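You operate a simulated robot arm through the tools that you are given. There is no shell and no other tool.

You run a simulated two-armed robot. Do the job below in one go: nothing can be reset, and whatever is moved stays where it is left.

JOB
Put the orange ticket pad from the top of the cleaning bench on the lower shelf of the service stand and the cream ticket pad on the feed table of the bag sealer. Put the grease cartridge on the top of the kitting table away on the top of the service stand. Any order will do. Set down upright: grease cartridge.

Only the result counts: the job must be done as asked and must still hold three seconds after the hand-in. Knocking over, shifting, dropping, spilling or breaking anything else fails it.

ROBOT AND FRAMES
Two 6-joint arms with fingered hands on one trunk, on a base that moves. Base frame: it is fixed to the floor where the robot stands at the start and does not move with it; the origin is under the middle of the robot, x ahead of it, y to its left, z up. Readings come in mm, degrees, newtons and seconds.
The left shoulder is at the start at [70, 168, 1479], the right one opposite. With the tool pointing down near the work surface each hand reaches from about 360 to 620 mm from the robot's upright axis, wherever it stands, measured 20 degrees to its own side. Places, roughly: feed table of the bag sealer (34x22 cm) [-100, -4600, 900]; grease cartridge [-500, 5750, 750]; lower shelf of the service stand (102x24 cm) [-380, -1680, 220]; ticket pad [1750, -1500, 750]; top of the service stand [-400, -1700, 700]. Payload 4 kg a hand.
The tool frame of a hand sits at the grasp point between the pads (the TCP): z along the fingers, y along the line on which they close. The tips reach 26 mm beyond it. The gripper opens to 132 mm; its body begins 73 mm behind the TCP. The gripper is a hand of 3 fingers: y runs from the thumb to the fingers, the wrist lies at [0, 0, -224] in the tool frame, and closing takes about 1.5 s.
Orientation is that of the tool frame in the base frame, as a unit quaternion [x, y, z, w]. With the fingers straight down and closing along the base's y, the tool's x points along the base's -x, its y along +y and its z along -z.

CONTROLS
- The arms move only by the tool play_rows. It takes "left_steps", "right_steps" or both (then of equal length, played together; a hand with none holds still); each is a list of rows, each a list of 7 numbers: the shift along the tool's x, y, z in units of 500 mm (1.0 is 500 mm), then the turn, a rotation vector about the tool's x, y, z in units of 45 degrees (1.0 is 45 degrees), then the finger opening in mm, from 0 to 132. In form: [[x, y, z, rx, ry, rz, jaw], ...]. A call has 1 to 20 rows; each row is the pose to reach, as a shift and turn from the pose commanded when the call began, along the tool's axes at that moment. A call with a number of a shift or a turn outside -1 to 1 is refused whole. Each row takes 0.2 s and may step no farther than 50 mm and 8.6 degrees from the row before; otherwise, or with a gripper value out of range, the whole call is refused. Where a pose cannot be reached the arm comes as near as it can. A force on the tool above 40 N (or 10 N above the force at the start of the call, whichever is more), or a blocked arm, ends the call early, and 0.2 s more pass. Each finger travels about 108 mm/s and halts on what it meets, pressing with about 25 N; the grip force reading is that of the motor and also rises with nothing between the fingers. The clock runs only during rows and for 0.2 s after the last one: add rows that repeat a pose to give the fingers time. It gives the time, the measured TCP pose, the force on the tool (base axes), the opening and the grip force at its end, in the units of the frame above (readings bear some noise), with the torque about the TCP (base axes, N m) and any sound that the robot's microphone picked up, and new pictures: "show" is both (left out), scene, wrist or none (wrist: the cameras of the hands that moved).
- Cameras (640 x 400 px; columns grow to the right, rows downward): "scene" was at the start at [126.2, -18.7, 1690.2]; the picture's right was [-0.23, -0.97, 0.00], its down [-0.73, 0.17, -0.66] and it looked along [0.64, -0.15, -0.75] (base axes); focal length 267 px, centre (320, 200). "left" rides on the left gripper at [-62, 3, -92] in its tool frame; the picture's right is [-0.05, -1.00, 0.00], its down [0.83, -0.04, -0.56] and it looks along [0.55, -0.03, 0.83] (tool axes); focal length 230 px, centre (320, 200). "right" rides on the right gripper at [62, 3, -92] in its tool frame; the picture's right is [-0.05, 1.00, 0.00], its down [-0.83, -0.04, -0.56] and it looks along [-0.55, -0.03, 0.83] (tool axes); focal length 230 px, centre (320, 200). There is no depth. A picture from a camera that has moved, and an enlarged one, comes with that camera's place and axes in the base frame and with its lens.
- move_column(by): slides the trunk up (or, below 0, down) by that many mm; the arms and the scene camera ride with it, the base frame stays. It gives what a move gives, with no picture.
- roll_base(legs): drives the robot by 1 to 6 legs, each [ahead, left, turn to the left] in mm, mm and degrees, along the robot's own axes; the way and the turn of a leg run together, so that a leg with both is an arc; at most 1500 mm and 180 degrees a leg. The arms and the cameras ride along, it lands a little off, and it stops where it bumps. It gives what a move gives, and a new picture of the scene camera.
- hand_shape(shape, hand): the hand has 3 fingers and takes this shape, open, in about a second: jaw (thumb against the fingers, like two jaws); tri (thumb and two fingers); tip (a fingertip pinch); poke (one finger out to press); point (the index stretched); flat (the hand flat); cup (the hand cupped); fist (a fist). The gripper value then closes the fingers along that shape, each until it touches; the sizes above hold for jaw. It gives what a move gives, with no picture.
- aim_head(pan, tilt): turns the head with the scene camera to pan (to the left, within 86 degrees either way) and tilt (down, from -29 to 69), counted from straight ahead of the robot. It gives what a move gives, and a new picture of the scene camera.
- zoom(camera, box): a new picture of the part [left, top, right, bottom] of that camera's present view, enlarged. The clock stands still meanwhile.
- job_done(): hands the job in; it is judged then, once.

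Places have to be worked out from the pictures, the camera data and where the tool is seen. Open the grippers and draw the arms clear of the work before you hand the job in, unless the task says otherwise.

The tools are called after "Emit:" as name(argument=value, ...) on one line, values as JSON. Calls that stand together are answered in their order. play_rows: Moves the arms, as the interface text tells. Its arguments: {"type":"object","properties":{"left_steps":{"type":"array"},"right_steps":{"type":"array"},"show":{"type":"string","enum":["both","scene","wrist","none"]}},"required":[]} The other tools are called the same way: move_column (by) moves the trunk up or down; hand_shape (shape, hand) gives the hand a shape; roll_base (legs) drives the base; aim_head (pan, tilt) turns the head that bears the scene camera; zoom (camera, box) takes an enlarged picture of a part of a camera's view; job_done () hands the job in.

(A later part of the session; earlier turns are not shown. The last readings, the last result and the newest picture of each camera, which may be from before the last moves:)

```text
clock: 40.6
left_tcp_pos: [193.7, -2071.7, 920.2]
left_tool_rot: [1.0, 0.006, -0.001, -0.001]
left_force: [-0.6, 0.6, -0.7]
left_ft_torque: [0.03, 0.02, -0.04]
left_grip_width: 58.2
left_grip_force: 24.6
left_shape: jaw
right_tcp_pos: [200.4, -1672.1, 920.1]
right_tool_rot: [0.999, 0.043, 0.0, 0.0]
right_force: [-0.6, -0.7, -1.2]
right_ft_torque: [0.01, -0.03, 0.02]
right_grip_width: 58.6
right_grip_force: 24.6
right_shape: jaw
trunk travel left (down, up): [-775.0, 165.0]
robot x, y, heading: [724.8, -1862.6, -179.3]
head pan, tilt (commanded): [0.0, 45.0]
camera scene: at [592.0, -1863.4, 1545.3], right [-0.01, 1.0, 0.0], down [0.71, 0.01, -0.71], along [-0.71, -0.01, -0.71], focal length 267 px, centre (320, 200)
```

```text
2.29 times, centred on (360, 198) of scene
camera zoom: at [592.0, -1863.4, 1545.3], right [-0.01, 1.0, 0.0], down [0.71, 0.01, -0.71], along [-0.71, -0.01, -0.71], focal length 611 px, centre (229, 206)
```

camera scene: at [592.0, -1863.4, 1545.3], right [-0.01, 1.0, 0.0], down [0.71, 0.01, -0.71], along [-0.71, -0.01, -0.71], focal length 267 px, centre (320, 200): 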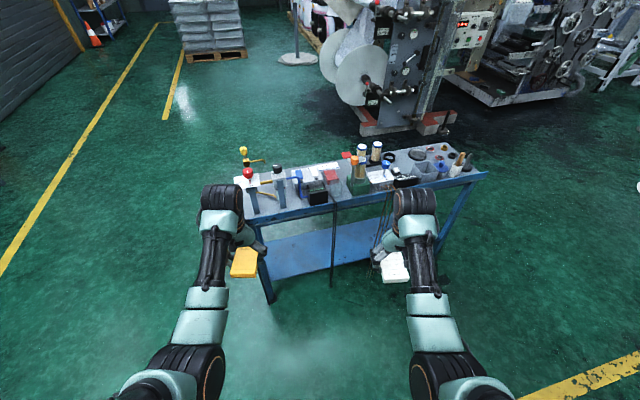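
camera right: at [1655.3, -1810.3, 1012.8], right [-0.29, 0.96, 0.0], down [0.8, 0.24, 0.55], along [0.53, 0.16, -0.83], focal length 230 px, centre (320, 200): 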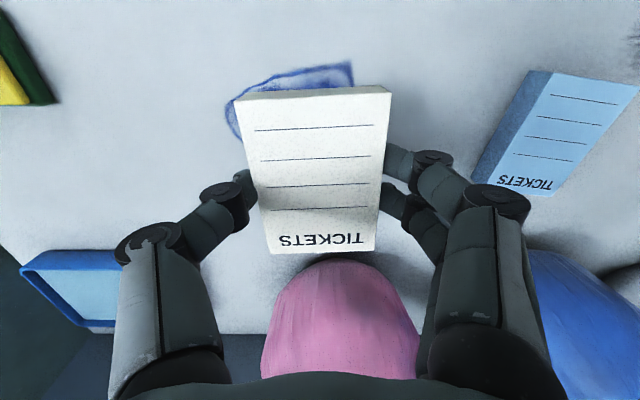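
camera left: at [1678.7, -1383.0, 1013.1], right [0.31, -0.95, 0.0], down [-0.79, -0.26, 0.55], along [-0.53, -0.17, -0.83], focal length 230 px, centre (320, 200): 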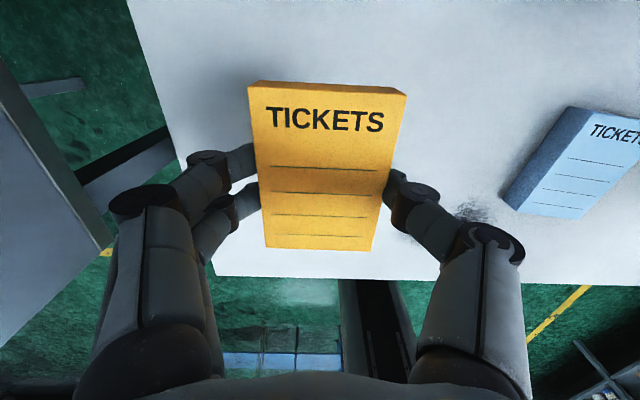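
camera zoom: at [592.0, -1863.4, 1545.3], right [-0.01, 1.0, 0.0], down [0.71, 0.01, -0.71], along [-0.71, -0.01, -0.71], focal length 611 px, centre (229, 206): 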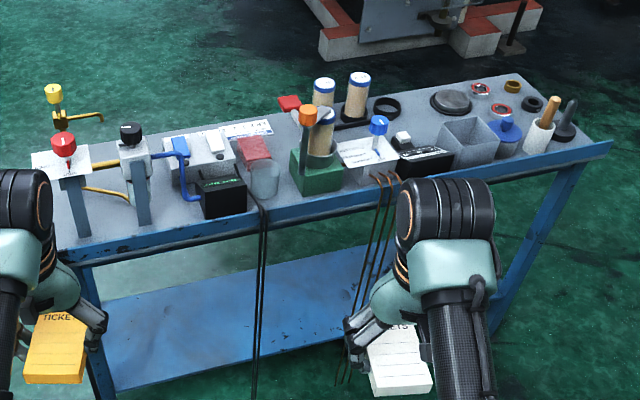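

The stand's long axis is turned about 17° from the base y axis, and two cord bundles hang on its front. Right of the second bundle there is a wide, unobstructed opening to the lower shelf. I drive to face that right end squarely at a safe standoff and measure again.

Emit:
roll_base(legs=[[288, -1000, 17]])

Emit:
aim_head(pan=10, tilt=40)

Emit:
zoom(camera="scene", box=[120, 100, 440, 300])

```text
clock: 45.9
left_tcp_pos: [-158.5, -1273.0, 921.0]
left_tool_rot: [0.989, 0.146, -0.001, 0.0]
left_force: [-0.5, 0.3, -0.9]
left_ft_torque: [-0.02, 0.01, -0.01]
left_grip_width: 58.4
left_grip_force: 25.2
left_shape: jaw
right_tcp_pos: [-263.6, -884.5, 920.9]
right_tool_rot: [0.983, 0.183, 0.0, 0.0]
right_force: [0.5, 1.1, -1.3]
right_ft_torque: [0.0, 0.01, -0.01]
right_grip_width: 58.5
right_grip_force: 25.2
right_shape: jaw
trunk travel left (down, up): [-775.0, 165.0]
robot x, y, heading: [291.0, -920.8, -163.2]
head pan, tilt (commanded): [0.0, 45.0]
camera scene: at [165.1, -960.9, 1545.3], right [-0.29, 0.96, 0.0], down [0.68, 0.2, -0.71], along [-0.68, -0.2, -0.71], focal length 267 px, centre (320, 200)
```

scene: 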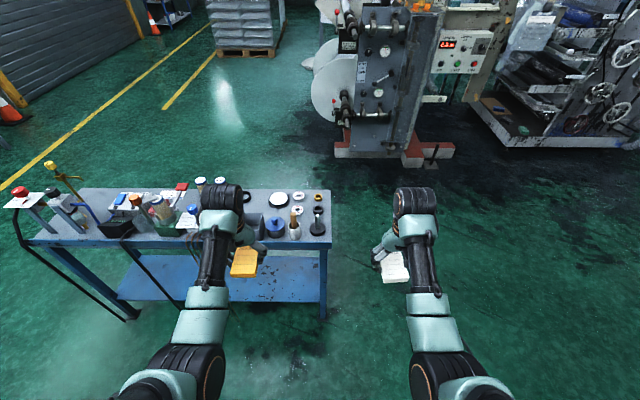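

```text
clock: 46.6
left_tcp_pos: [-160.1, -1272.5, 920.8]
left_tool_rot: [0.989, 0.147, -0.001, -0.001]
left_force: [0.1, -0.9, -1.7]
left_ft_torque: [0.01, 0.03, 0.02]
left_grip_width: 58.6
left_grip_force: 25.2
left_shape: jaw
right_tcp_pos: [-263.1, -883.6, 920.5]
right_tool_rot: [0.983, 0.184, 0.0, 0.0]
right_force: [0.2, -0.5, -0.9]
right_ft_torque: [0.0, -0.03, -0.01]
right_grip_width: 58.6
right_grip_force: 25.0
right_shape: jaw
trunk travel left (down, up): [-775.0, 165.0]
robot x, y, heading: [291.1, -918.7, -163.0]
head pan, tilt (commanded): [10.0, 40.0]
camera scene: at [166.6, -975.2, 1552.5], right [-0.45, 0.89, 0.0], down [0.57, 0.29, -0.77], along [-0.68, -0.34, -0.64], focal length 267 px, centre (320, 200)
```

scene: 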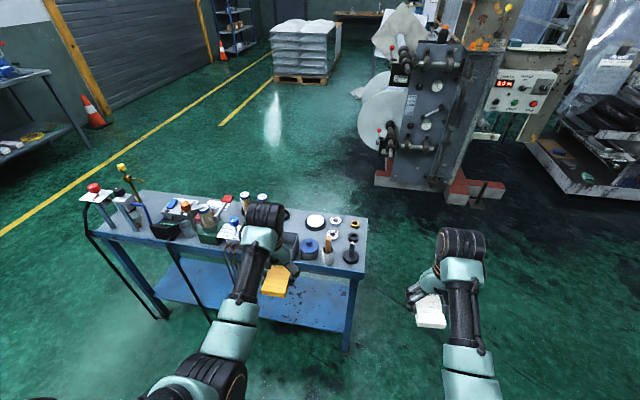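

```text
2.00 times, centred on (280, 200) of scene
camera zoom: at [166.6, -975.2, 1552.5], right [-0.45, 0.89, 0.0], down [0.57, 0.29, -0.77], along [-0.68, -0.34, -0.64], focal length 534 px, centre (400, 200)
```

zoom: 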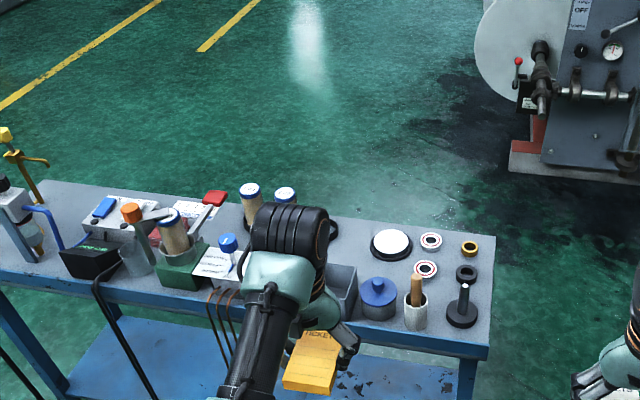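

The robot faces the stand squarely now, right end just ahead-left. I look through the right wrist camera, which looks forward, to triangulate the stand's heights.

Emit:
zoom(camera="right", box=[0, 0, 640, 400])

Emit:
zoom(camera="left", box=[0, 0, 640, 400])

Emit:
aim_head(pan=0, tilt=60)

```text
1.00 times, centred on (320, 200) of right (not enlarged: the box is as wide or as high as the picture)
camera zoom: at [-205.2, -865.1, 1012.4], right [0.31, -0.95, 0.0], down [-0.79, -0.26, 0.55], along [-0.53, -0.17, -0.83], focal length 230 px, centre (320, 200)
```

zoom: 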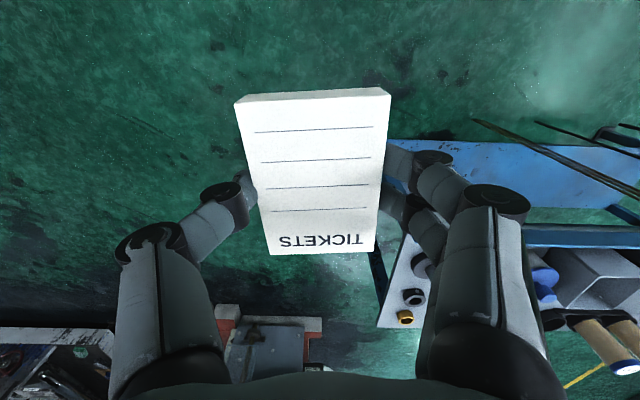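

```text
1.00 times, centred on (320, 200) of left (not enlarged: the box is as wide or as high as the picture)
camera zoom: at [-217.6, -1292.6, 1012.8], right [-0.34, 0.94, 0.0], down [0.78, 0.28, 0.55], along [0.52, 0.19, -0.83], focal length 230 px, centre (320, 200)
```

zoom: 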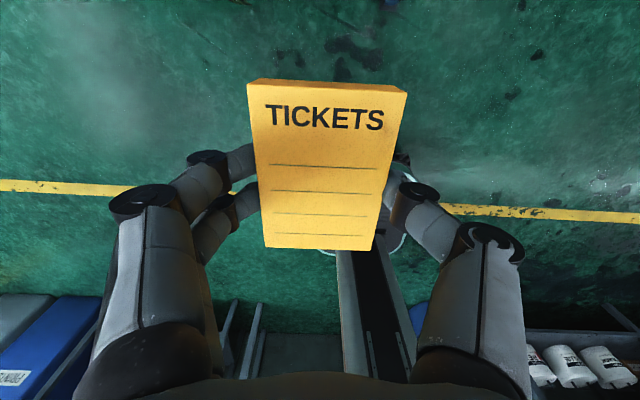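

```text
clock: 47.5
left_tcp_pos: [-158.5, -1273.2, 921.2]
left_tool_rot: [0.989, 0.146, -0.001, 0.0]
left_force: [0.1, -0.1, -0.6]
left_ft_torque: [0.0, 0.01, 0.04]
left_grip_width: 58.5
left_grip_force: 24.7
left_shape: jaw
right_tcp_pos: [-263.2, -884.6, 921.5]
right_tool_rot: [0.983, 0.182, 0.0, 0.0]
right_force: [0.6, -0.2, -0.2]
right_ft_torque: [-0.03, 0.02, -0.01]
right_grip_width: 58.6
right_grip_force: 25.0
right_shape: jaw
trunk travel left (down, up): [-775.0, 165.0]
robot x, y, heading: [290.3, -921.8, -163.3]
head pan, tilt (commanded): [0.0, 60.0]
camera scene: at [178.9, -956.5, 1525.9], right [-0.29, 0.96, 0.0], down [0.83, 0.25, -0.5], along [-0.48, -0.14, -0.87], focal length 267 px, centre (320, 200)
```

scene: 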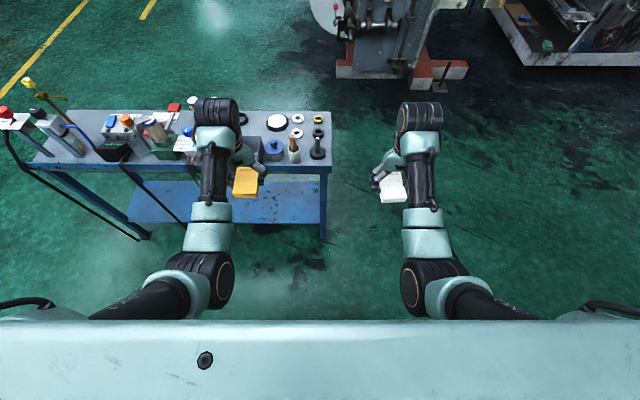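

I zoom on the stand's right half in this steep view to get shelf and table edges.

Emit:
zoom(camera="scene", box=[110, 90, 350, 240])

Emit:
zoom(camera="scene", box=[240, 90, 350, 159])

Emit:
zoom(camera="scene", box=[240, 170, 350, 239])

```text
2.67 times, centred on (230, 165) of scene
camera zoom: at [178.9, -956.5, 1525.9], right [-0.29, 0.96, 0.0], down [0.83, 0.25, -0.5], along [-0.48, -0.14, -0.87], focal length 713 px, centre (560, 293)
```

zoom: 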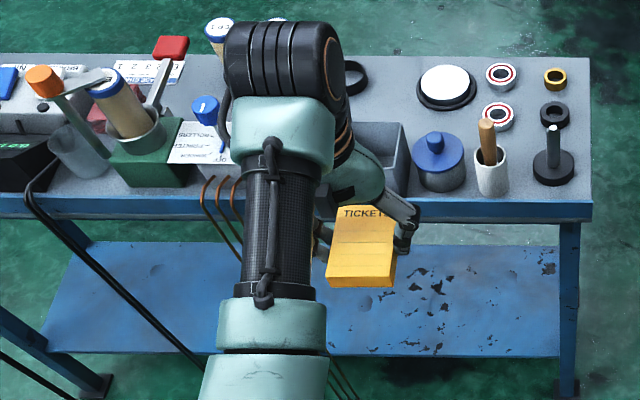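

```text
5.80 times, centred on (295, 124) of scene
camera zoom: at [178.9, -956.5, 1525.9], right [-0.29, 0.96, 0.0], down [0.83, 0.25, -0.5], along [-0.48, -0.14, -0.87], focal length 1549 px, centre (465, 638)
```

zoom: 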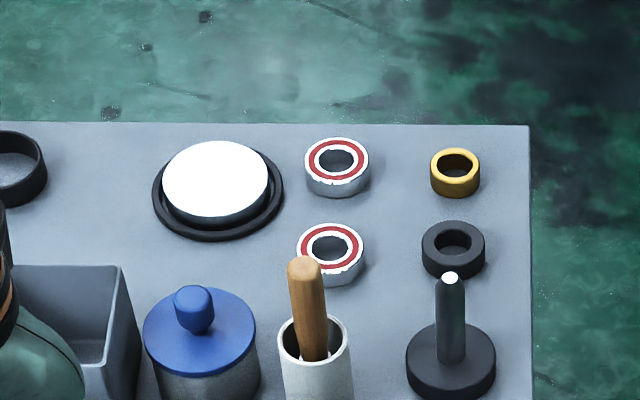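

```text
5.80 times, centred on (295, 204) of scene
camera zoom: at [178.9, -956.5, 1525.9], right [-0.29, 0.96, 0.0], down [0.83, 0.25, -0.5], along [-0.48, -0.14, -0.87], focal length 1549 px, centre (465, 174)
```

zoom: 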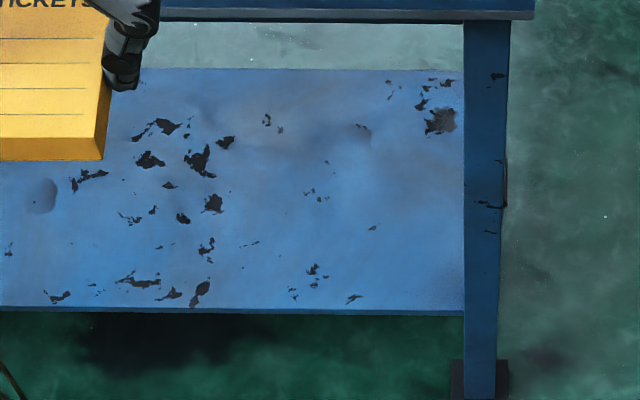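

The opening between the right leg (about 0 lateral) and the brown cords (about 490 left) easily takes the left hand at about 207 left; the right hand stays beyond the stand's right end. The elbows hang below the wrists, so I lower the trunk out here and then slide the hand in under the top.

Emit:
move_column(by=-400)

Emit:
move_column(by=-190)

Emit:
aim_head(pan=20, tilt=40)

```text
clock: 51.3
left_tcp_pos: [-159.4, -1272.7, 520.4]
left_tool_rot: [0.989, 0.146, -0.001, 0.0]
left_force: [0.0, 0.1, -0.9]
left_ft_torque: [0.03, 0.01, 0.0]
left_grip_width: 58.3
left_grip_force: 24.8
left_shape: jaw
right_tcp_pos: [-263.3, -885.0, 518.7]
right_tool_rot: [0.983, 0.183, 0.0, 0.0]
right_force: [-0.5, -0.1, -1.1]
right_ft_torque: [-0.04, 0.01, 0.0]
right_grip_width: 58.3
right_grip_force: 24.8
right_shape: jaw
trunk travel left (down, up): [-375.0, 565.0]
robot x, y, heading: [288.4, -919.1, -163.2]
head pan, tilt (commanded): [0.0, 60.0]
```

```text
clock: 53.4
left_tcp_pos: [-159.2, -1272.7, 331.0]
left_tool_rot: [0.989, 0.147, -0.001, 0.0]
left_force: [0.0, -0.1, -1.5]
left_ft_torque: [0.0, -0.02, -0.05]
left_grip_width: 58.6
left_grip_force: 25.3
left_shape: jaw
right_tcp_pos: [-263.3, -884.6, 330.8]
right_tool_rot: [0.983, 0.183, 0.001, 0.001]
right_force: [-0.1, -0.4, -1.0]
right_ft_torque: [-0.04, -0.01, 0.0]
right_grip_width: 58.4
right_grip_force: 24.4
right_shape: jaw
trunk travel left (down, up): [-185.0, 755.0]
robot x, y, heading: [294.1, -920.6, -163.4]
head pan, tilt (commanded): [0.0, 60.0]
```

```text
clock: 54.2
left_tcp_pos: [-158.4, -1272.6, 330.3]
left_tool_rot: [0.989, 0.146, 0.0, 0.0]
left_force: [0.6, 0.3, -2.0]
left_ft_torque: [0.0, 0.0, 0.0]
left_grip_width: 58.4
left_grip_force: 24.7
left_shape: jaw
right_tcp_pos: [-262.6, -884.4, 331.8]
right_tool_rot: [0.983, 0.183, 0.0, 0.0]
right_force: [-0.1, 0.1, -1.0]
right_ft_torque: [0.03, -0.05, -0.01]
right_grip_width: 58.4
right_grip_force: 25.0
right_shape: jaw
trunk travel left (down, up): [-185.0, 755.0]
robot x, y, heading: [290.8, -917.2, -163.3]
head pan, tilt (commanded): [20.0, 40.0]
camera scene: at [174.8, -987.9, 962.5], right [-0.6, 0.8, 0.0], down [0.52, 0.38, -0.77], along [-0.61, -0.46, -0.64], focal length 267 px, centre (320, 200)
```

scene: 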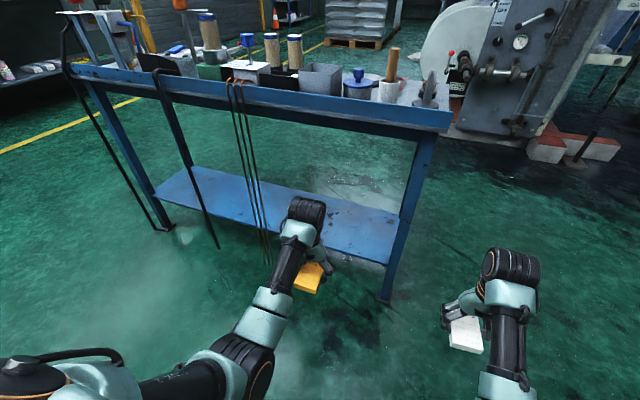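

The low viewpoint shows the opening clearly. I zoom to pin down the shelf height and the cords.

Emit:
zoom(camera="scene", box=[140, 60, 460, 310])

Emit:
zoom(camera="scene", box=[280, 180, 440, 310])

```text
1.60 times, centred on (300, 185) of scene
camera zoom: at [174.8, -987.9, 962.5], right [-0.6, 0.8, 0.0], down [0.52, 0.38, -0.77], along [-0.61, -0.46, -0.64], focal length 428 px, centre (352, 224)
```

zoom: 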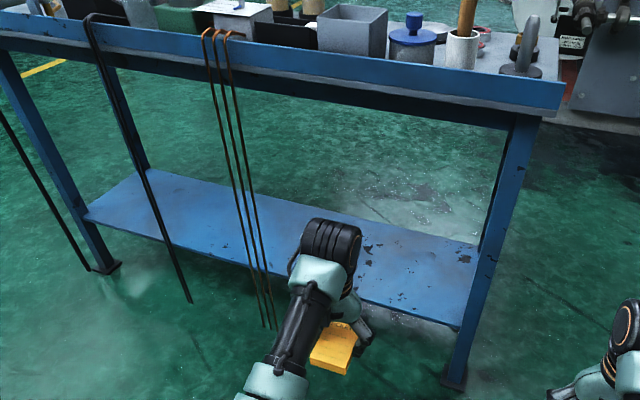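

```text
3.08 times, centred on (360, 245) of scene
camera zoom: at [174.8, -987.9, 962.5], right [-0.6, 0.8, 0.0], down [0.52, 0.38, -0.77], along [-0.61, -0.46, -0.64], focal length 822 px, centre (197, 62)
```

zoom: 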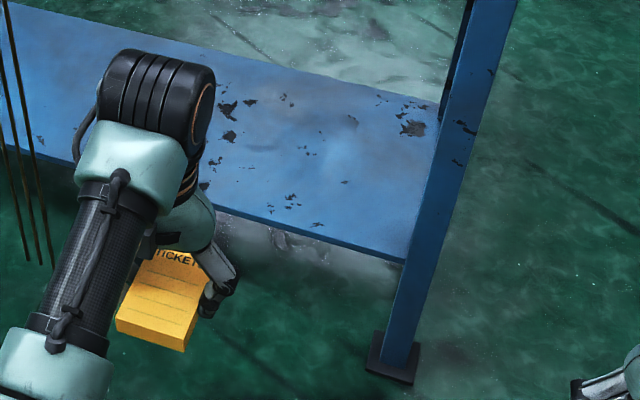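

The shelf top is at about z≈225, with its front edge about 715 ahead; the pad bottom is near 300 and the wrist top near 610, both within the opening. I drive forward in two checked stages.

Emit:
roll_base(legs=[[150, 0, 0]])

```text
clock: 55.6
left_tcp_pos: [-302.0, -1313.7, 330.9]
left_tool_rot: [0.989, 0.145, -0.001, 0.0]
left_force: [-0.2, 0.1, -1.2]
left_ft_torque: [0.02, 0.03, -0.02]
left_grip_width: 58.8
left_grip_force: 25.2
left_shape: jaw
right_tcp_pos: [-406.5, -927.5, 329.9]
right_tool_rot: [0.983, 0.182, 0.0, 0.0]
right_force: [0.4, -0.1, -0.9]
right_ft_torque: [0.0, 0.0, 0.03]
right_grip_width: 58.3
right_grip_force: 25.2
right_shape: jaw
trunk travel left (down, up): [-185.0, 755.0]
robot x, y, heading: [150.4, -964.6, -163.3]
head pan, tilt (commanded): [20.0, 40.0]
camera scene: at [31.8, -1030.8, 962.5], right [-0.6, 0.8, 0.0], down [0.52, 0.38, -0.77], along [-0.61, -0.46, -0.64], focal length 267 px, centre (320, 200)
```

scene: 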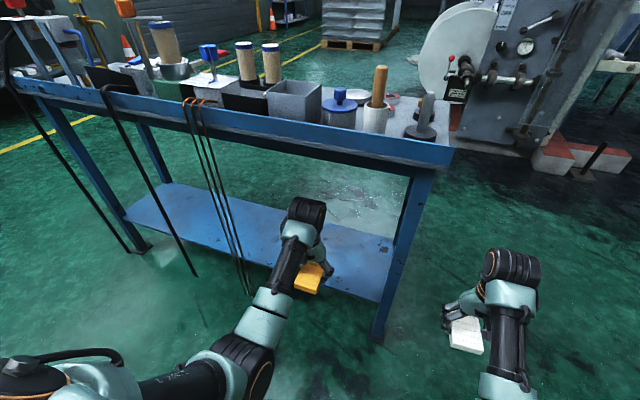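

The hand is lined up well between cords and leg. I drive the remaining 135 mm in.

Emit:
roll_base(legs=[[135, 0, 0]])

Emit:
zoom(camera="left", box=[0, 0, 640, 400])

Emit:
zoom(camera="scene", box=[120, 160, 440, 360])

```text
clock: 56.9
left_tcp_pos: [-432.9, -1354.2, 330.9]
left_tool_rot: [0.989, 0.146, -0.002, 0.0]
left_force: [-1.8, 0.0, -0.7]
left_ft_torque: [-0.02, 0.01, 0.02]
left_grip_width: 58.5
left_grip_force: 24.9
left_shape: jaw
right_tcp_pos: [-534.5, -965.5, 329.8]
right_tool_rot: [0.983, 0.182, 0.002, 0.0]
right_force: [-0.7, 0.8, -0.8]
right_ft_torque: [-0.01, 0.0, 0.01]
right_grip_width: 58.4
right_grip_force: 24.9
right_shape: jaw
trunk travel left (down, up): [-185.0, 755.0]
robot x, y, heading: [18.7, -1000.6, -163.0]
head pan, tilt (commanded): [20.0, 40.0]
camera scene: at [-97.9, -1069.6, 962.5], right [-0.6, 0.8, 0.0], down [0.52, 0.38, -0.77], along [-0.61, -0.46, -0.64], focal length 267 px, centre (320, 200)
```

scene: 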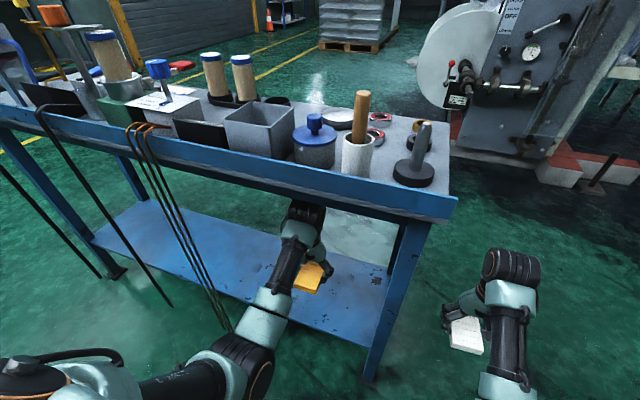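

```text
1.00 times, centred on (320, 200) of left (not enlarged: the box is as wide or as high as the picture)
camera zoom: at [-490.4, -1373.5, 422.6], right [-0.34, 0.94, 0.0], down [0.78, 0.28, 0.55], along [0.52, 0.19, -0.83], focal length 230 px, centre (320, 200)
```

zoom: 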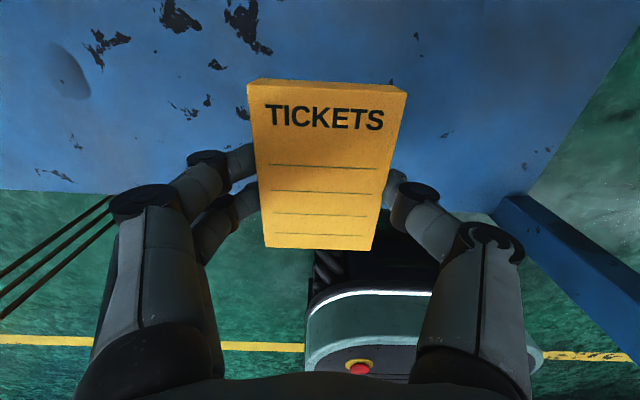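

```text
2.00 times, centred on (280, 260) of scene
camera zoom: at [-97.9, -1069.6, 962.5], right [-0.6, 0.8, 0.0], down [0.52, 0.38, -0.77], along [-0.61, -0.46, -0.64], focal length 534 px, centre (400, 80)
```

zoom: 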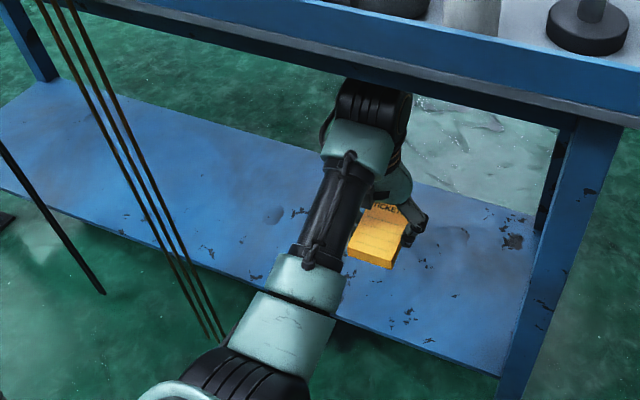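

The wrist camera puts the shelf's front edge only about 60 mm in front of the TCP, a thin margin for the pad. I drive another 45 mm in.

Emit:
roll_base(legs=[[45, 0, 0]])

Emit:
zoom(camera="left", box=[0, 0, 640, 400])

```text
clock: 57.8
left_tcp_pos: [-475.2, -1366.7, 331.4]
left_tool_rot: [0.989, 0.146, -0.002, 0.0]
left_force: [0.4, 0.1, -1.7]
left_ft_torque: [0.0, -0.03, -0.02]
left_grip_width: 58.3
left_grip_force: 25.1
left_shape: jaw
right_tcp_pos: [-579.2, -978.4, 330.6]
right_tool_rot: [0.983, 0.182, 0.001, 0.0]
right_force: [-1.0, 0.1, -0.7]
right_ft_torque: [-0.02, 0.0, -0.03]
right_grip_width: 58.5
right_grip_force: 24.3
right_shape: jaw
trunk travel left (down, up): [-185.0, 755.0]
robot x, y, heading: [-23.2, -1019.6, -163.0]
head pan, tilt (commanded): [20.0, 40.0]
camera scene: at [-140.7, -1082.5, 962.5], right [-0.6, 0.8, 0.0], down [0.52, 0.38, -0.77], along [-0.61, -0.46, -0.64], focal length 267 px, centre (320, 200)
```

scene: 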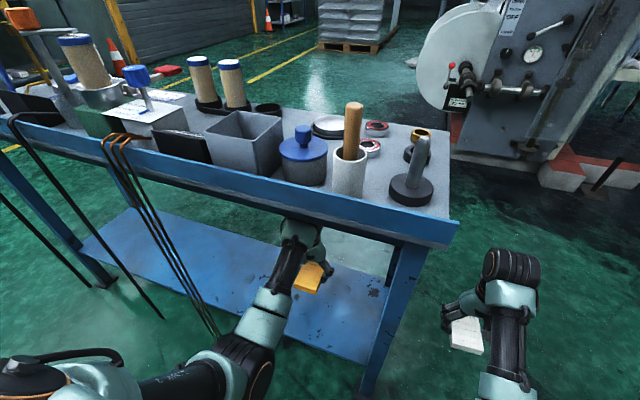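

```text
1.00 times, centred on (320, 200) of left (not enlarged: the box is as wide or as high as the picture)
camera zoom: at [-533.2, -1386.4, 422.5], right [-0.34, 0.94, 0.0], down [0.78, 0.28, 0.55], along [0.52, 0.19, -0.83], focal length 230 px, centre (320, 200)
```

zoom: 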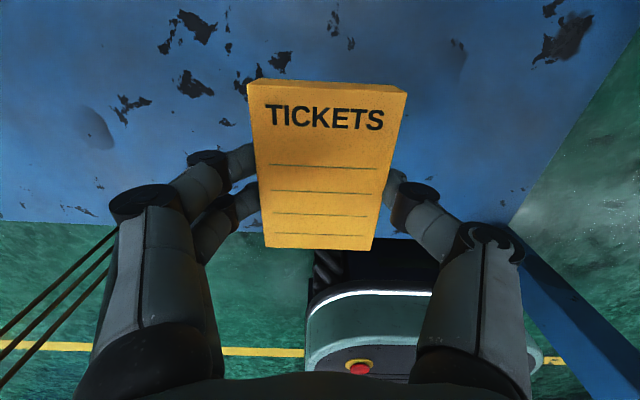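

The shelf edge's shift between the two wrist views confirms z≈225, with the pad centre now about 107 mm inside the front edge. I lower the left hand to TCP z≈264, then probe for contact in small steps.

Emit:
play_rows(left_steps=[[0, 0, 0.046, 0, 0, 0, 40], [0, 0, 0.092, 0, 0, 0, 40], [0, 0, 0.134, 0, 0, 0, 40], [0, 0, 0.134, 0, 0, 0, 40]], show="wrist")

```text
clock: 58.8
left_tcp_pos: [-475.8, -1366.5, 263.8]
left_tool_rot: [0.989, 0.146, 0.0, 0.0]
left_force: [-0.1, 0.4, -1.6]
left_ft_torque: [0.01, 0.02, -0.05]
left_grip_width: 58.8
left_grip_force: 24.6
left_shape: jaw
right_tcp_pos: [-577.9, -978.0, 330.2]
right_tool_rot: [0.983, 0.183, 0.002, 0.001]
right_force: [0.1, 0.3, -0.8]
right_ft_torque: [0.05, -0.02, -0.02]
right_grip_width: 58.3
right_grip_force: 25.0
right_shape: jaw
trunk travel left (down, up): [-185.0, 755.0]
robot x, y, heading: [-21.6, -1021.6, -163.4]
head pan, tilt (commanded): [20.0, 40.0]
camera left: at [-533.4, -1386.3, 354.7], right [-0.34, 0.94, 0.0], down [0.78, 0.28, 0.55], along [0.52, 0.19, -0.83], focal length 230 px, centre (320, 200)
```

left: 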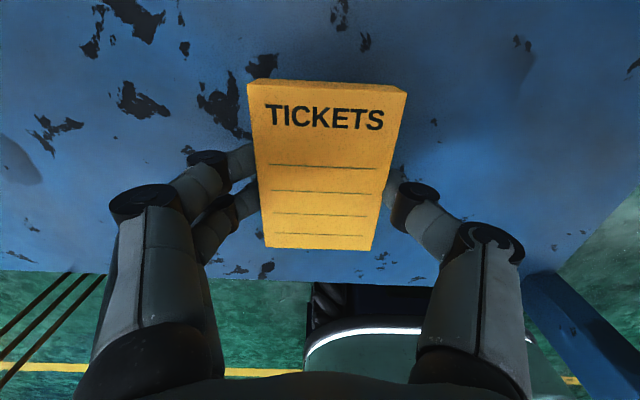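

No contact yet at TCP 264; the shelf estimate stays at about 224. I step down in 4 mm increments reading the force.

Emit:
play_rows(left_steps=[[0, 0, 0.008, 0, 0, 0, 40], [0, 0, 0.008, 0, 0, 0, 40]], show="none")

Emit:
play_rows(left_steps=[[0, 0, 0.006, 0, 0, 0, 40], [0, 0, 0.006, 0, 0, 0, 40]], show="none")

```text
clock: 59.4
left_tcp_pos: [-475.2, -1366.3, 258.1]
left_tool_rot: [0.989, 0.146, -0.002, 0.001]
left_force: [0.1, -0.6, -0.8]
left_ft_torque: [0.01, -0.05, -0.02]
left_grip_width: 58.4
left_grip_force: 25.1
left_shape: jaw
right_tcp_pos: [-578.4, -979.2, 331.3]
right_tool_rot: [0.983, 0.183, 0.001, 0.0]
right_force: [-0.2, 0.2, -1.6]
right_ft_torque: [0.02, -0.01, 0.01]
right_grip_width: 58.3
right_grip_force: 24.7
right_shape: jaw
trunk travel left (down, up): [-185.0, 755.0]
robot x, y, heading: [-24.5, -1017.5, -163.5]
head pan, tilt (commanded): [20.0, 40.0]
```

```text
clock: 60.0
left_tcp_pos: [-475.0, -1366.3, 257.3]
left_tool_rot: [0.989, 0.145, -0.001, 0.0]
left_force: [-0.2, -0.6, -1.9]
left_ft_torque: [0.01, -0.01, 0.0]
left_grip_width: 58.4
left_grip_force: 25.2
left_shape: jaw
right_tcp_pos: [-578.7, -978.5, 330.1]
right_tool_rot: [0.983, 0.182, 0.001, -0.001]
right_force: [0.5, -0.5, -0.7]
right_ft_torque: [-0.02, 0.01, -0.02]
right_grip_width: 58.4
right_grip_force: 25.1
right_shape: jaw
trunk travel left (down, up): [-185.0, 755.0]
robot x, y, heading: [-24.0, -1016.5, -163.2]
head pan, tilt (commanded): [20.0, 40.0]
```

Still free at 257. Continuing in 2–3 mm steps.

Emit:
play_rows(left_steps=[[0, 0, 0.005, 0, 0, 0, 40], [0, 0, 0.005, 0, 0, 0, 40]], show="none")

Emit:
play_rows(left_steps=[[0, 0, 0.005, 0, 0, 0, 40], [0, 0, 0.005, 0, 0, 0, 40]], show="wrist")

```text
clock: 60.6
left_tcp_pos: [-475.3, -1366.7, 253.9]
left_tool_rot: [0.989, 0.146, -0.001, 0.0]
left_force: [0.1, 0.5, -0.3]
left_ft_torque: [0.04, 0.0, -0.01]
left_grip_width: 58.4
left_grip_force: 24.9
left_shape: jaw
right_tcp_pos: [-578.5, -978.8, 330.1]
right_tool_rot: [0.983, 0.182, 0.001, 0.0]
right_force: [1.0, 0.2, -1.5]
right_ft_torque: [0.01, -0.02, 0.02]
right_grip_width: 58.5
right_grip_force: 24.8
right_shape: jaw
trunk travel left (down, up): [-185.0, 755.0]
robot x, y, heading: [-20.5, -1013.3, -163.4]
head pan, tilt (commanded): [20.0, 40.0]
```

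```text
clock: 61.2
left_tcp_pos: [-474.5, -1366.7, 251.1]
left_tool_rot: [0.989, 0.145, 0.0, 0.0]
left_force: [-0.1, -0.1, -1.5]
left_ft_torque: [0.01, 0.02, -0.04]
left_grip_width: 58.5
left_grip_force: 24.6
left_shape: jaw
right_tcp_pos: [-577.7, -978.5, 330.6]
right_tool_rot: [0.983, 0.182, 0.001, -0.001]
right_force: [-0.3, -0.7, -0.8]
right_ft_torque: [0.04, -0.01, -0.03]
right_grip_width: 58.4
right_grip_force: 24.8
right_shape: jaw
trunk travel left (down, up): [-185.0, 755.0]
robot x, y, heading: [-24.6, -1016.0, -163.1]
head pan, tilt (commanded): [20.0, 40.0]
camera left: at [-533.1, -1386.3, 343.3], right [-0.34, 0.94, 0.0], down [0.78, 0.28, 0.55], along [0.52, 0.19, -0.83], focal length 230 px, centre (320, 200)
```

left: 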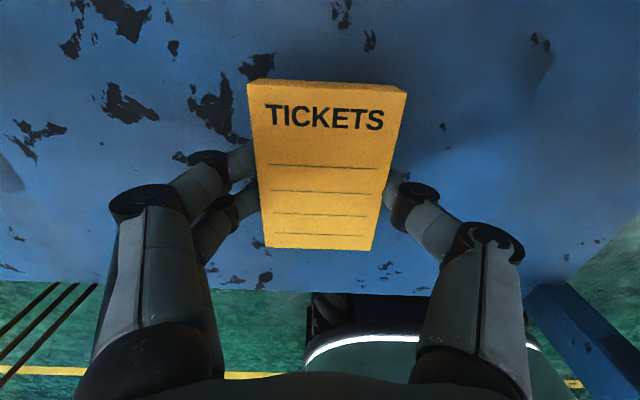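

Still no contact at 251. Continue with small steps; the shelf may be close to 215–220.

Emit:
play_rows(left_steps=[[0, 0, 0.005, 0, 0, 0, 40], [0, 0, 0.005, 0, 0, 0, 40]], show="none")

Emit:
play_rows(left_steps=[[0, 0, 0.005, 0, 0, 0, 40], [0, 0, 0.005, 0, 0, 0, 40]], show="none")

Emit:
play_rows(left_steps=[[0, 0, 0.005, 0, 0, 0, 40], [0, 0, 0.005, 0, 0, 0, 40]], show="wrist")

```text
clock: 61.8
left_tcp_pos: [-474.6, -1366.2, 249.6]
left_tool_rot: [0.989, 0.145, -0.001, 0.0]
left_force: [-0.8, -0.4, -1.2]
left_ft_torque: [-0.02, 0.0, -0.02]
left_grip_width: 58.4
left_grip_force: 24.9
left_shape: jaw
right_tcp_pos: [-578.4, -977.9, 330.0]
right_tool_rot: [0.983, 0.182, 0.0, 0.0]
right_force: [-0.3, -0.9, -1.5]
right_ft_torque: [0.0, -0.02, 0.0]
right_grip_width: 58.5
right_grip_force: 25.0
right_shape: jaw
trunk travel left (down, up): [-185.0, 755.0]
robot x, y, heading: [-21.8, -1022.2, -163.3]
head pan, tilt (commanded): [20.0, 40.0]
```

```text
clock: 62.4
left_tcp_pos: [-475.6, -1365.3, 246.1]
left_tool_rot: [0.989, 0.145, 0.0, 0.0]
left_force: [0.7, 0.0, -1.2]
left_ft_torque: [0.02, 0.0, 0.01]
left_grip_width: 58.2
left_grip_force: 25.5
left_shape: jaw
right_tcp_pos: [-578.6, -979.3, 331.6]
right_tool_rot: [0.983, 0.182, 0.001, 0.0]
right_force: [0.6, -0.4, -1.5]
right_ft_torque: [-0.01, -0.02, -0.01]
right_grip_width: 58.3
right_grip_force: 25.2
right_shape: jaw
trunk travel left (down, up): [-185.0, 755.0]
robot x, y, heading: [-21.8, -1017.0, -163.2]
head pan, tilt (commanded): [20.0, 40.0]
```

```text
clock: 63.0
left_tcp_pos: [-474.4, -1366.4, 243.8]
left_tool_rot: [0.989, 0.146, -0.001, 0.001]
left_force: [0.5, -0.1, -1.4]
left_ft_torque: [-0.01, 0.03, 0.0]
left_grip_width: 58.2
left_grip_force: 24.9
left_shape: jaw
right_tcp_pos: [-578.7, -979.4, 329.9]
right_tool_rot: [0.983, 0.182, 0.001, 0.0]
right_force: [-0.2, 1.0, -1.1]
right_ft_torque: [0.0, 0.02, 0.0]
right_grip_width: 58.5
right_grip_force: 25.6
right_shape: jaw
trunk travel left (down, up): [-185.0, 755.0]
robot x, y, heading: [-24.2, -1016.4, -163.3]
head pan, tilt (commanded): [20.0, 40.0]
camera left: at [-533.1, -1386.2, 335.7], right [-0.34, 0.94, 0.0], down [0.78, 0.28, 0.55], along [0.52, 0.19, -0.83], focal length 230 px, centre (320, 200)
```

left: 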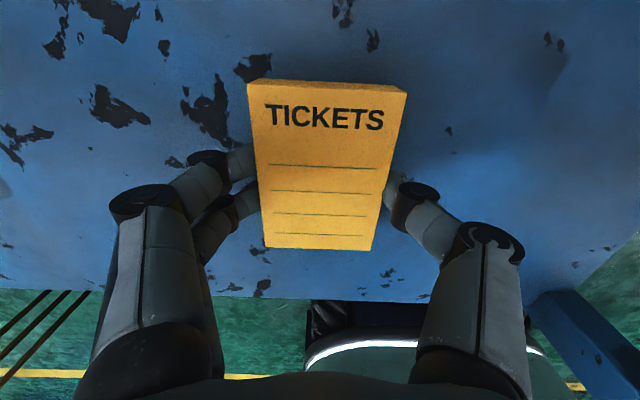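

Re-reading the edge rows puts the shelf nearer z≈211, so contact should come around TCP 240. I continue stepping down.

Emit:
play_rows(left_steps=[[0, 0, 0.004, 0, 0, 0, 40], [0, 0, 0.004, 0, 0, 0, 40]], show="none")

Emit:
play_rows(left_steps=[[0, 0, 0.004, 0, 0, 0, 40], [0, 0, 0.004, 0, 0, 0, 40]], show="none")

Emit:
zoom(camera="left", box=[180, 60, 460, 235])

```text
clock: 63.6
left_tcp_pos: [-475.0, -1366.4, 242.2]
left_tool_rot: [0.989, 0.145, 0.0, 0.0]
left_force: [1.1, 1.1, 1.0]
left_ft_torque: [0.04, -0.04, 0.01]
left_grip_width: 58.2
left_grip_force: 24.8
left_shape: jaw
right_tcp_pos: [-577.7, -977.6, 330.9]
right_tool_rot: [0.983, 0.182, 0.0, -0.001]
right_force: [-0.1, -0.5, -1.7]
right_ft_torque: [0.02, 0.0, -0.02]
right_grip_width: 58.6
right_grip_force: 25.2
right_shape: jaw
trunk travel left (down, up): [-185.0, 755.0]
robot x, y, heading: [-24.9, -1015.3, -163.2]
head pan, tilt (commanded): [20.0, 40.0]
```

```text
clock: 64.2
left_tcp_pos: [-474.0, -1367.5, 241.1]
left_tool_rot: [0.989, 0.145, -0.001, 0.001]
left_force: [3.0, 1.7, 9.3]
left_ft_torque: [0.01, -0.05, 0.05]
left_grip_width: 58.4
left_grip_force: 24.9
left_shape: jaw
right_tcp_pos: [-577.6, -978.7, 331.0]
right_tool_rot: [0.983, 0.182, 0.0, 0.0]
right_force: [-0.3, -0.1, -1.4]
right_ft_torque: [0.0, 0.03, 0.0]
right_grip_width: 58.2
right_grip_force: 25.2
right_shape: jaw
trunk travel left (down, up): [-185.0, 755.0]
robot x, y, heading: [-25.6, -1014.6, -163.3]
head pan, tilt (commanded): [20.0, 40.0]
```

```text
2.29 times, centred on (320, 148) of left
camera zoom: at [-533.1, -1386.5, 333.8], right [-0.34, 0.94, 0.0], down [0.79, 0.28, 0.55], along [0.52, 0.19, -0.83], focal length 526 px, centre (320, 320)
```

zoom: 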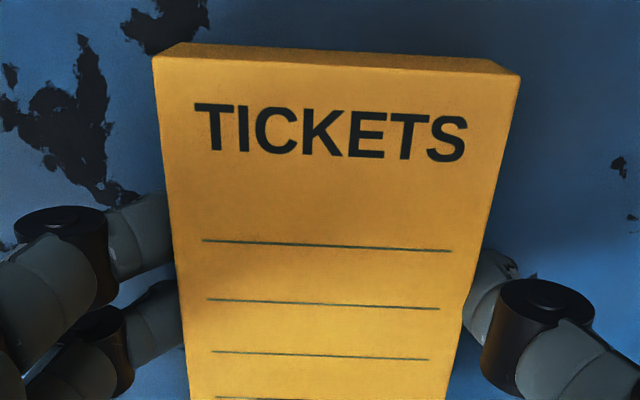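

Contact at TCP≈241 (9 N up). The pad rests on the shelf; I open the fingers.

Emit:
play_rows(left_steps=[[0, 0, -0.001, 0, 0, 0, 62], [0, 0, -0.002, 0, 0, 0, 80], [0, 0, -0.003, 0, 0, 0, 105], [0, 0, -0.003, 0, 0, 0, 132], [0, 0, -0.003, 0, 0, 0, 132], [0, 0, -0.003, 0, 0, 0, 132]], show="wrist")

```text
clock: 65.6
left_tcp_pos: [-475.0, -1367.2, 242.0]
left_tool_rot: [0.989, 0.145, -0.001, 0.001]
left_force: [-0.4, 0.3, -0.3]
left_ft_torque: [0.0, -0.01, -0.02]
left_grip_width: 131.8
left_grip_force: 0.0
left_shape: jaw
right_tcp_pos: [-578.5, -978.8, 330.5]
right_tool_rot: [0.983, 0.182, 0.0, 0.0]
right_force: [0.7, -0.1, -1.6]
right_ft_torque: [-0.03, -0.02, 0.0]
right_grip_width: 58.4
right_grip_force: 24.9
right_shape: jaw
trunk travel left (down, up): [-185.0, 755.0]
robot x, y, heading: [-25.6, -1015.7, -163.3]
head pan, tilt (commanded): [20.0, 40.0]
camera left: at [-532.9, -1386.5, 334.0], right [-0.34, 0.94, 0.0], down [0.78, 0.28, 0.55], along [0.52, 0.19, -0.83], focal length 230 px, centre (320, 200)
```

left: 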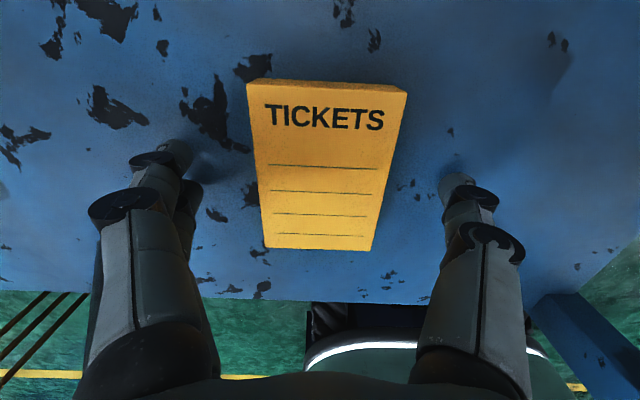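

The orange pad sits flat on the shelf, well inside its front edge. I raise the left hand clear and back the robot straight out.

Emit:
play_rows(left_steps=[[0, 0, -0.03, 0, 0, 0, 132], [0, 0, -0.08, 0, 0, 0, 132], [0, 0, -0.13, 0, 0, 0, 132], [0, 0, -0.18, 0, 0, 0, 132]], show="wrist")

Emit:
roll_base(legs=[[-480, 0, 0]])

```text
clock: 66.6
left_tcp_pos: [-476.0, -1366.7, 330.7]
left_tool_rot: [0.989, 0.145, -0.001, 0.002]
left_force: [0.5, -0.1, 0.1]
left_ft_torque: [-0.01, -0.01, -0.01]
left_grip_width: 132.1
left_grip_force: 0.0
left_shape: jaw
right_tcp_pos: [-578.6, -978.8, 330.1]
right_tool_rot: [0.983, 0.182, 0.0, -0.001]
right_force: [-0.4, 0.3, -1.1]
right_ft_torque: [-0.01, 0.0, 0.0]
right_grip_width: 58.4
right_grip_force: 25.0
right_shape: jaw
trunk travel left (down, up): [-185.0, 755.0]
robot x, y, heading: [-18.8, -1017.0, -163.4]
head pan, tilt (commanded): [20.0, 40.0]
camera left: at [-533.4, -1386.5, 423.3], right [-0.34, 0.94, 0.0], down [0.78, 0.28, 0.55], along [0.52, 0.19, -0.83], focal length 230 px, centre (320, 200)
```

left: 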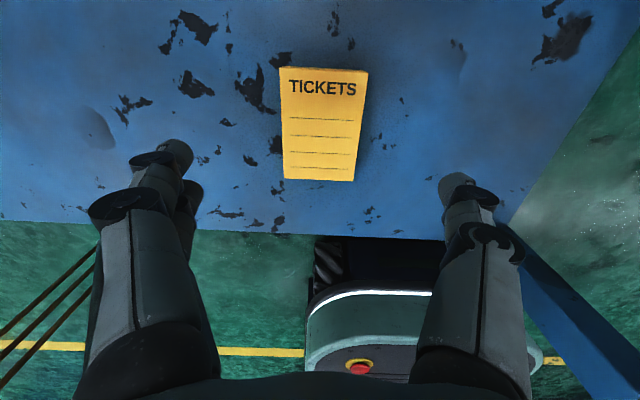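

```text
clock: 69.5
left_tcp_pos: [-14.2, -1228.9, 331.6]
left_tool_rot: [0.989, 0.147, 0.0, 0.0]
left_force: [0.5, 0.1, 0.4]
left_ft_torque: [0.01, -0.01, -0.02]
left_grip_width: 131.8
left_grip_force: 0.0
left_shape: jaw
right_tcp_pos: [-117.6, -842.2, 330.0]
right_tool_rot: [0.983, 0.185, 0.001, 0.0]
right_force: [0.1, -0.8, -1.0]
right_ft_torque: [0.01, 0.01, 0.02]
right_grip_width: 58.4
right_grip_force: 25.2
right_shape: jaw
trunk travel left (down, up): [-185.0, 755.0]
robot x, y, heading: [432.2, -876.8, -163.0]
head pan, tilt (commanded): [20.0, 40.0]
camera scene: at [320.1, -943.7, 962.6], right [-0.6, 0.8, 0.0], down [0.51, 0.39, -0.77], along [-0.61, -0.46, -0.64], focal length 267 px, centre (320, 200)
```

scene: 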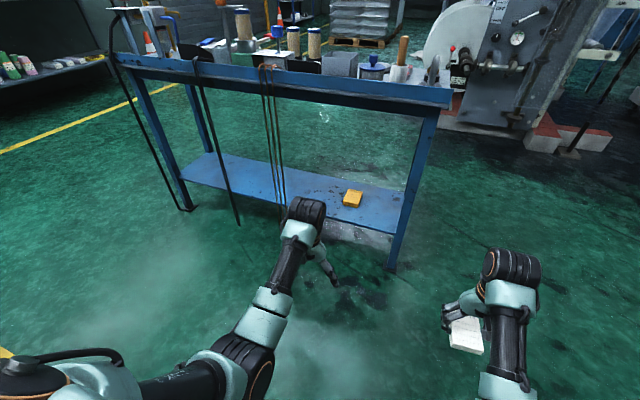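

The orange pad is on the lower shelf. I raise the trunk, turn to face −y and drive down the open floor toward the bag sealer bench.

Emit:
move_column(by=700)

Emit:
aim_head(pan=0, tilt=25)

Emit:
roll_base(legs=[[0, 0, 73], [1400, 0, 0], [850, -200, 0]])

```text
refused: 700 is not a number from -400 to 400
```

```text
clock: 70.3
left_tcp_pos: [-12.5, -1229.0, 330.9]
left_tool_rot: [0.989, 0.148, -0.001, 0.0]
left_force: [0.0, -1.2, -0.3]
left_ft_torque: [0.04, 0.0, -0.05]
left_grip_width: 131.8
left_grip_force: 0.1
left_shape: jaw
right_tcp_pos: [-117.5, -842.5, 330.6]
right_tool_rot: [0.983, 0.184, 0.001, 0.0]
right_force: [1.5, -0.2, -0.3]
right_ft_torque: [-0.01, 0.02, 0.0]
right_grip_width: 58.4
right_grip_force: 25.4
right_shape: jaw
trunk travel left (down, up): [-185.0, 755.0]
robot x, y, heading: [436.9, -877.1, -163.0]
head pan, tilt (commanded): [0.0, 25.0]
camera scene: at [299.8, -919.6, 985.8], right [-0.29, 0.96, 0.0], down [0.4, 0.12, -0.91], along [-0.87, -0.27, -0.42], focal length 267 px, centre (320, 200)
```

scene: 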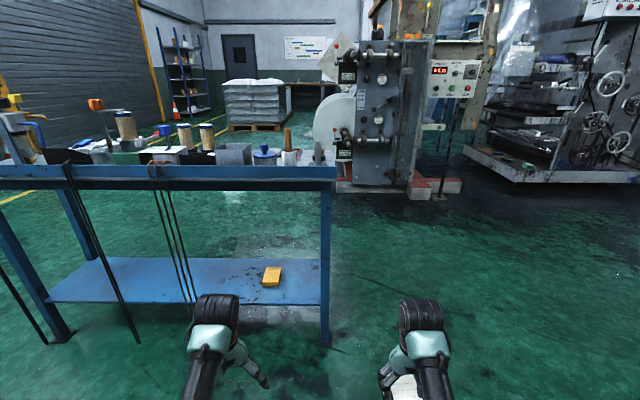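

```text
clock: 84.6
left_tcp_pos: [447.7, -3646.4, 331.2]
left_tool_rot: [0.706, 0.708, 0.0, 0.0]
left_force: [-0.5, 0.4, -0.2]
left_ft_torque: [0.01, 0.01, -0.03]
left_grip_width: 131.8
left_grip_force: 0.0
left_shape: jaw
right_tcp_pos: [47.4, -3634.2, 330.8]
right_tool_rot: [0.679, 0.734, 0.001, 0.0]
right_force: [1.5, 1.0, -1.3]
right_ft_torque: [0.0, -0.02, -0.02]
right_grip_width: 58.3
right_grip_force: 24.6
right_shape: jaw
trunk travel left (down, up): [-185.0, 755.0]
robot x, y, heading: [242.9, -3110.2, -89.7]
head pan, tilt (commanded): [0.0, 25.0]
camera scene: at [242.0, -3257.0, 985.9], right [-1.0, 0.0, 0.0], down [0.0, 0.42, -0.91], along [0.0, -0.91, -0.42], focal length 267 px, centre (320, 200)
```

scene: 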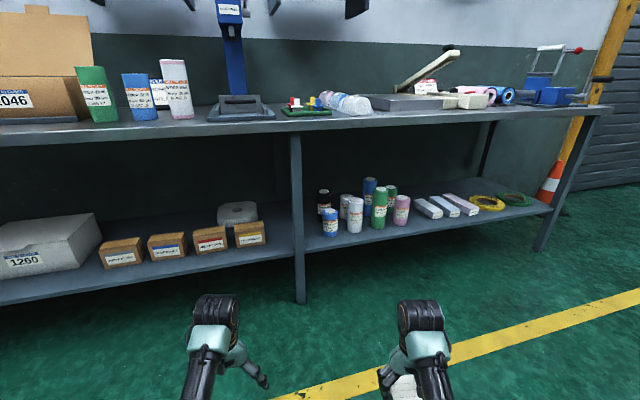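

The column command was limited to 400 per call, but the drive went fine. I raise the trunk now in two moves before getting near the bench.

Emit:
move_column(by=400)

Emit:
move_column(by=350)

Emit:
aim_head(pan=-5, tilt=30)

Emit:
zoom(camera="scene", box=[270, 40, 590, 240])

```text
clock: 88.4
left_tcp_pos: [447.1, -3647.6, 730.6]
left_tool_rot: [0.706, 0.708, 0.0, 0.0]
left_force: [0.8, 0.4, 0.1]
left_ft_torque: [-0.03, 0.02, -0.01]
left_grip_width: 131.9
left_grip_force: 0.0
left_shape: jaw
right_tcp_pos: [45.6, -3634.0, 729.9]
right_tool_rot: [0.68, 0.733, 0.0, 0.0]
right_force: [-0.4, -0.5, -2.1]
right_ft_torque: [0.01, 0.0, 0.03]
right_grip_width: 58.0
right_grip_force: 24.9
right_shape: jaw
trunk travel left (down, up): [-585.0, 355.0]
robot x, y, heading: [238.1, -3113.7, -89.9]
head pan, tilt (commanded): [0.0, 25.0]
```

```text
clock: 91.8
left_tcp_pos: [449.0, -3647.0, 1080.8]
left_tool_rot: [0.706, 0.708, -0.001, 0.001]
left_force: [-0.1, -0.9, 1.3]
left_ft_torque: [-0.06, -0.01, -0.01]
left_grip_width: 132.1
left_grip_force: 0.0
left_shape: jaw
right_tcp_pos: [46.7, -3634.1, 1081.2]
right_tool_rot: [0.679, 0.734, 0.0, -0.001]
right_force: [0.3, -0.5, -0.1]
right_ft_torque: [0.02, 0.02, 0.0]
right_grip_width: 58.2
right_grip_force: 25.5
right_shape: jaw
trunk travel left (down, up): [-935.0, 5.0]
robot x, y, heading: [244.8, -3113.1, -89.7]
head pan, tilt (commanded): [0.0, 25.0]
```

```text
clock: 92.5
left_tcp_pos: [448.0, -3647.4, 1080.9]
left_tool_rot: [0.706, 0.708, -0.001, 0.001]
left_force: [-0.9, 1.5, 0.1]
left_ft_torque: [-0.02, -0.02, 0.01]
left_grip_width: 131.6
left_grip_force: 0.1
left_shape: jaw
right_tcp_pos: [46.7, -3634.9, 1080.6]
right_tool_rot: [0.679, 0.734, 0.0, -0.001]
right_force: [0.1, -0.1, 0.1]
right_ft_torque: [0.01, 0.0, -0.01]
right_grip_width: 58.4
right_grip_force: 24.6
right_shape: jaw
trunk travel left (down, up): [-935.0, 5.0]
robot x, y, heading: [239.7, -3115.0, -90.0]
head pan, tilt (commanded): [-5.0, 30.0]
camera scene: at [234.1, -3255.2, 1727.9], right [-1.0, 0.09, 0.0], down [0.04, 0.5, -0.87], along [-0.07, -0.86, -0.5], focal length 267 px, centre (320, 200)
```

scene: 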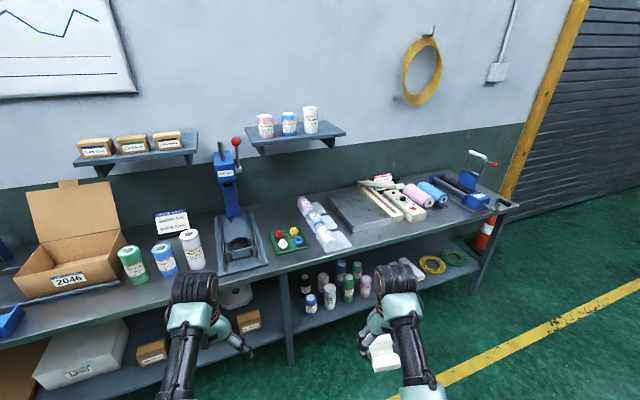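

```text
2.00 times, centred on (430, 140) of scene
camera zoom: at [234.1, -3255.2, 1727.9], right [-1.0, 0.09, 0.0], down [0.04, 0.5, -0.87], along [-0.07, -0.86, -0.5], focal length 534 px, centre (100, 320)
```

zoom: 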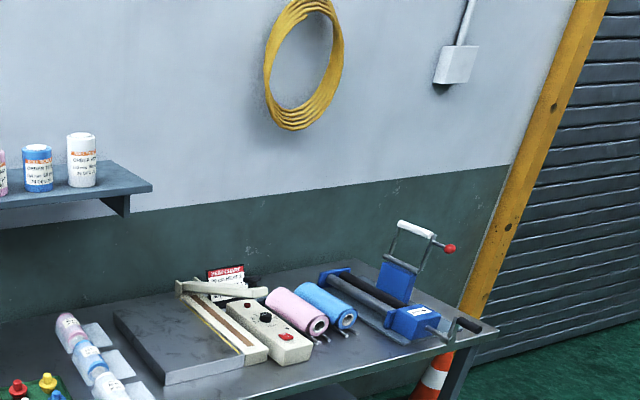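

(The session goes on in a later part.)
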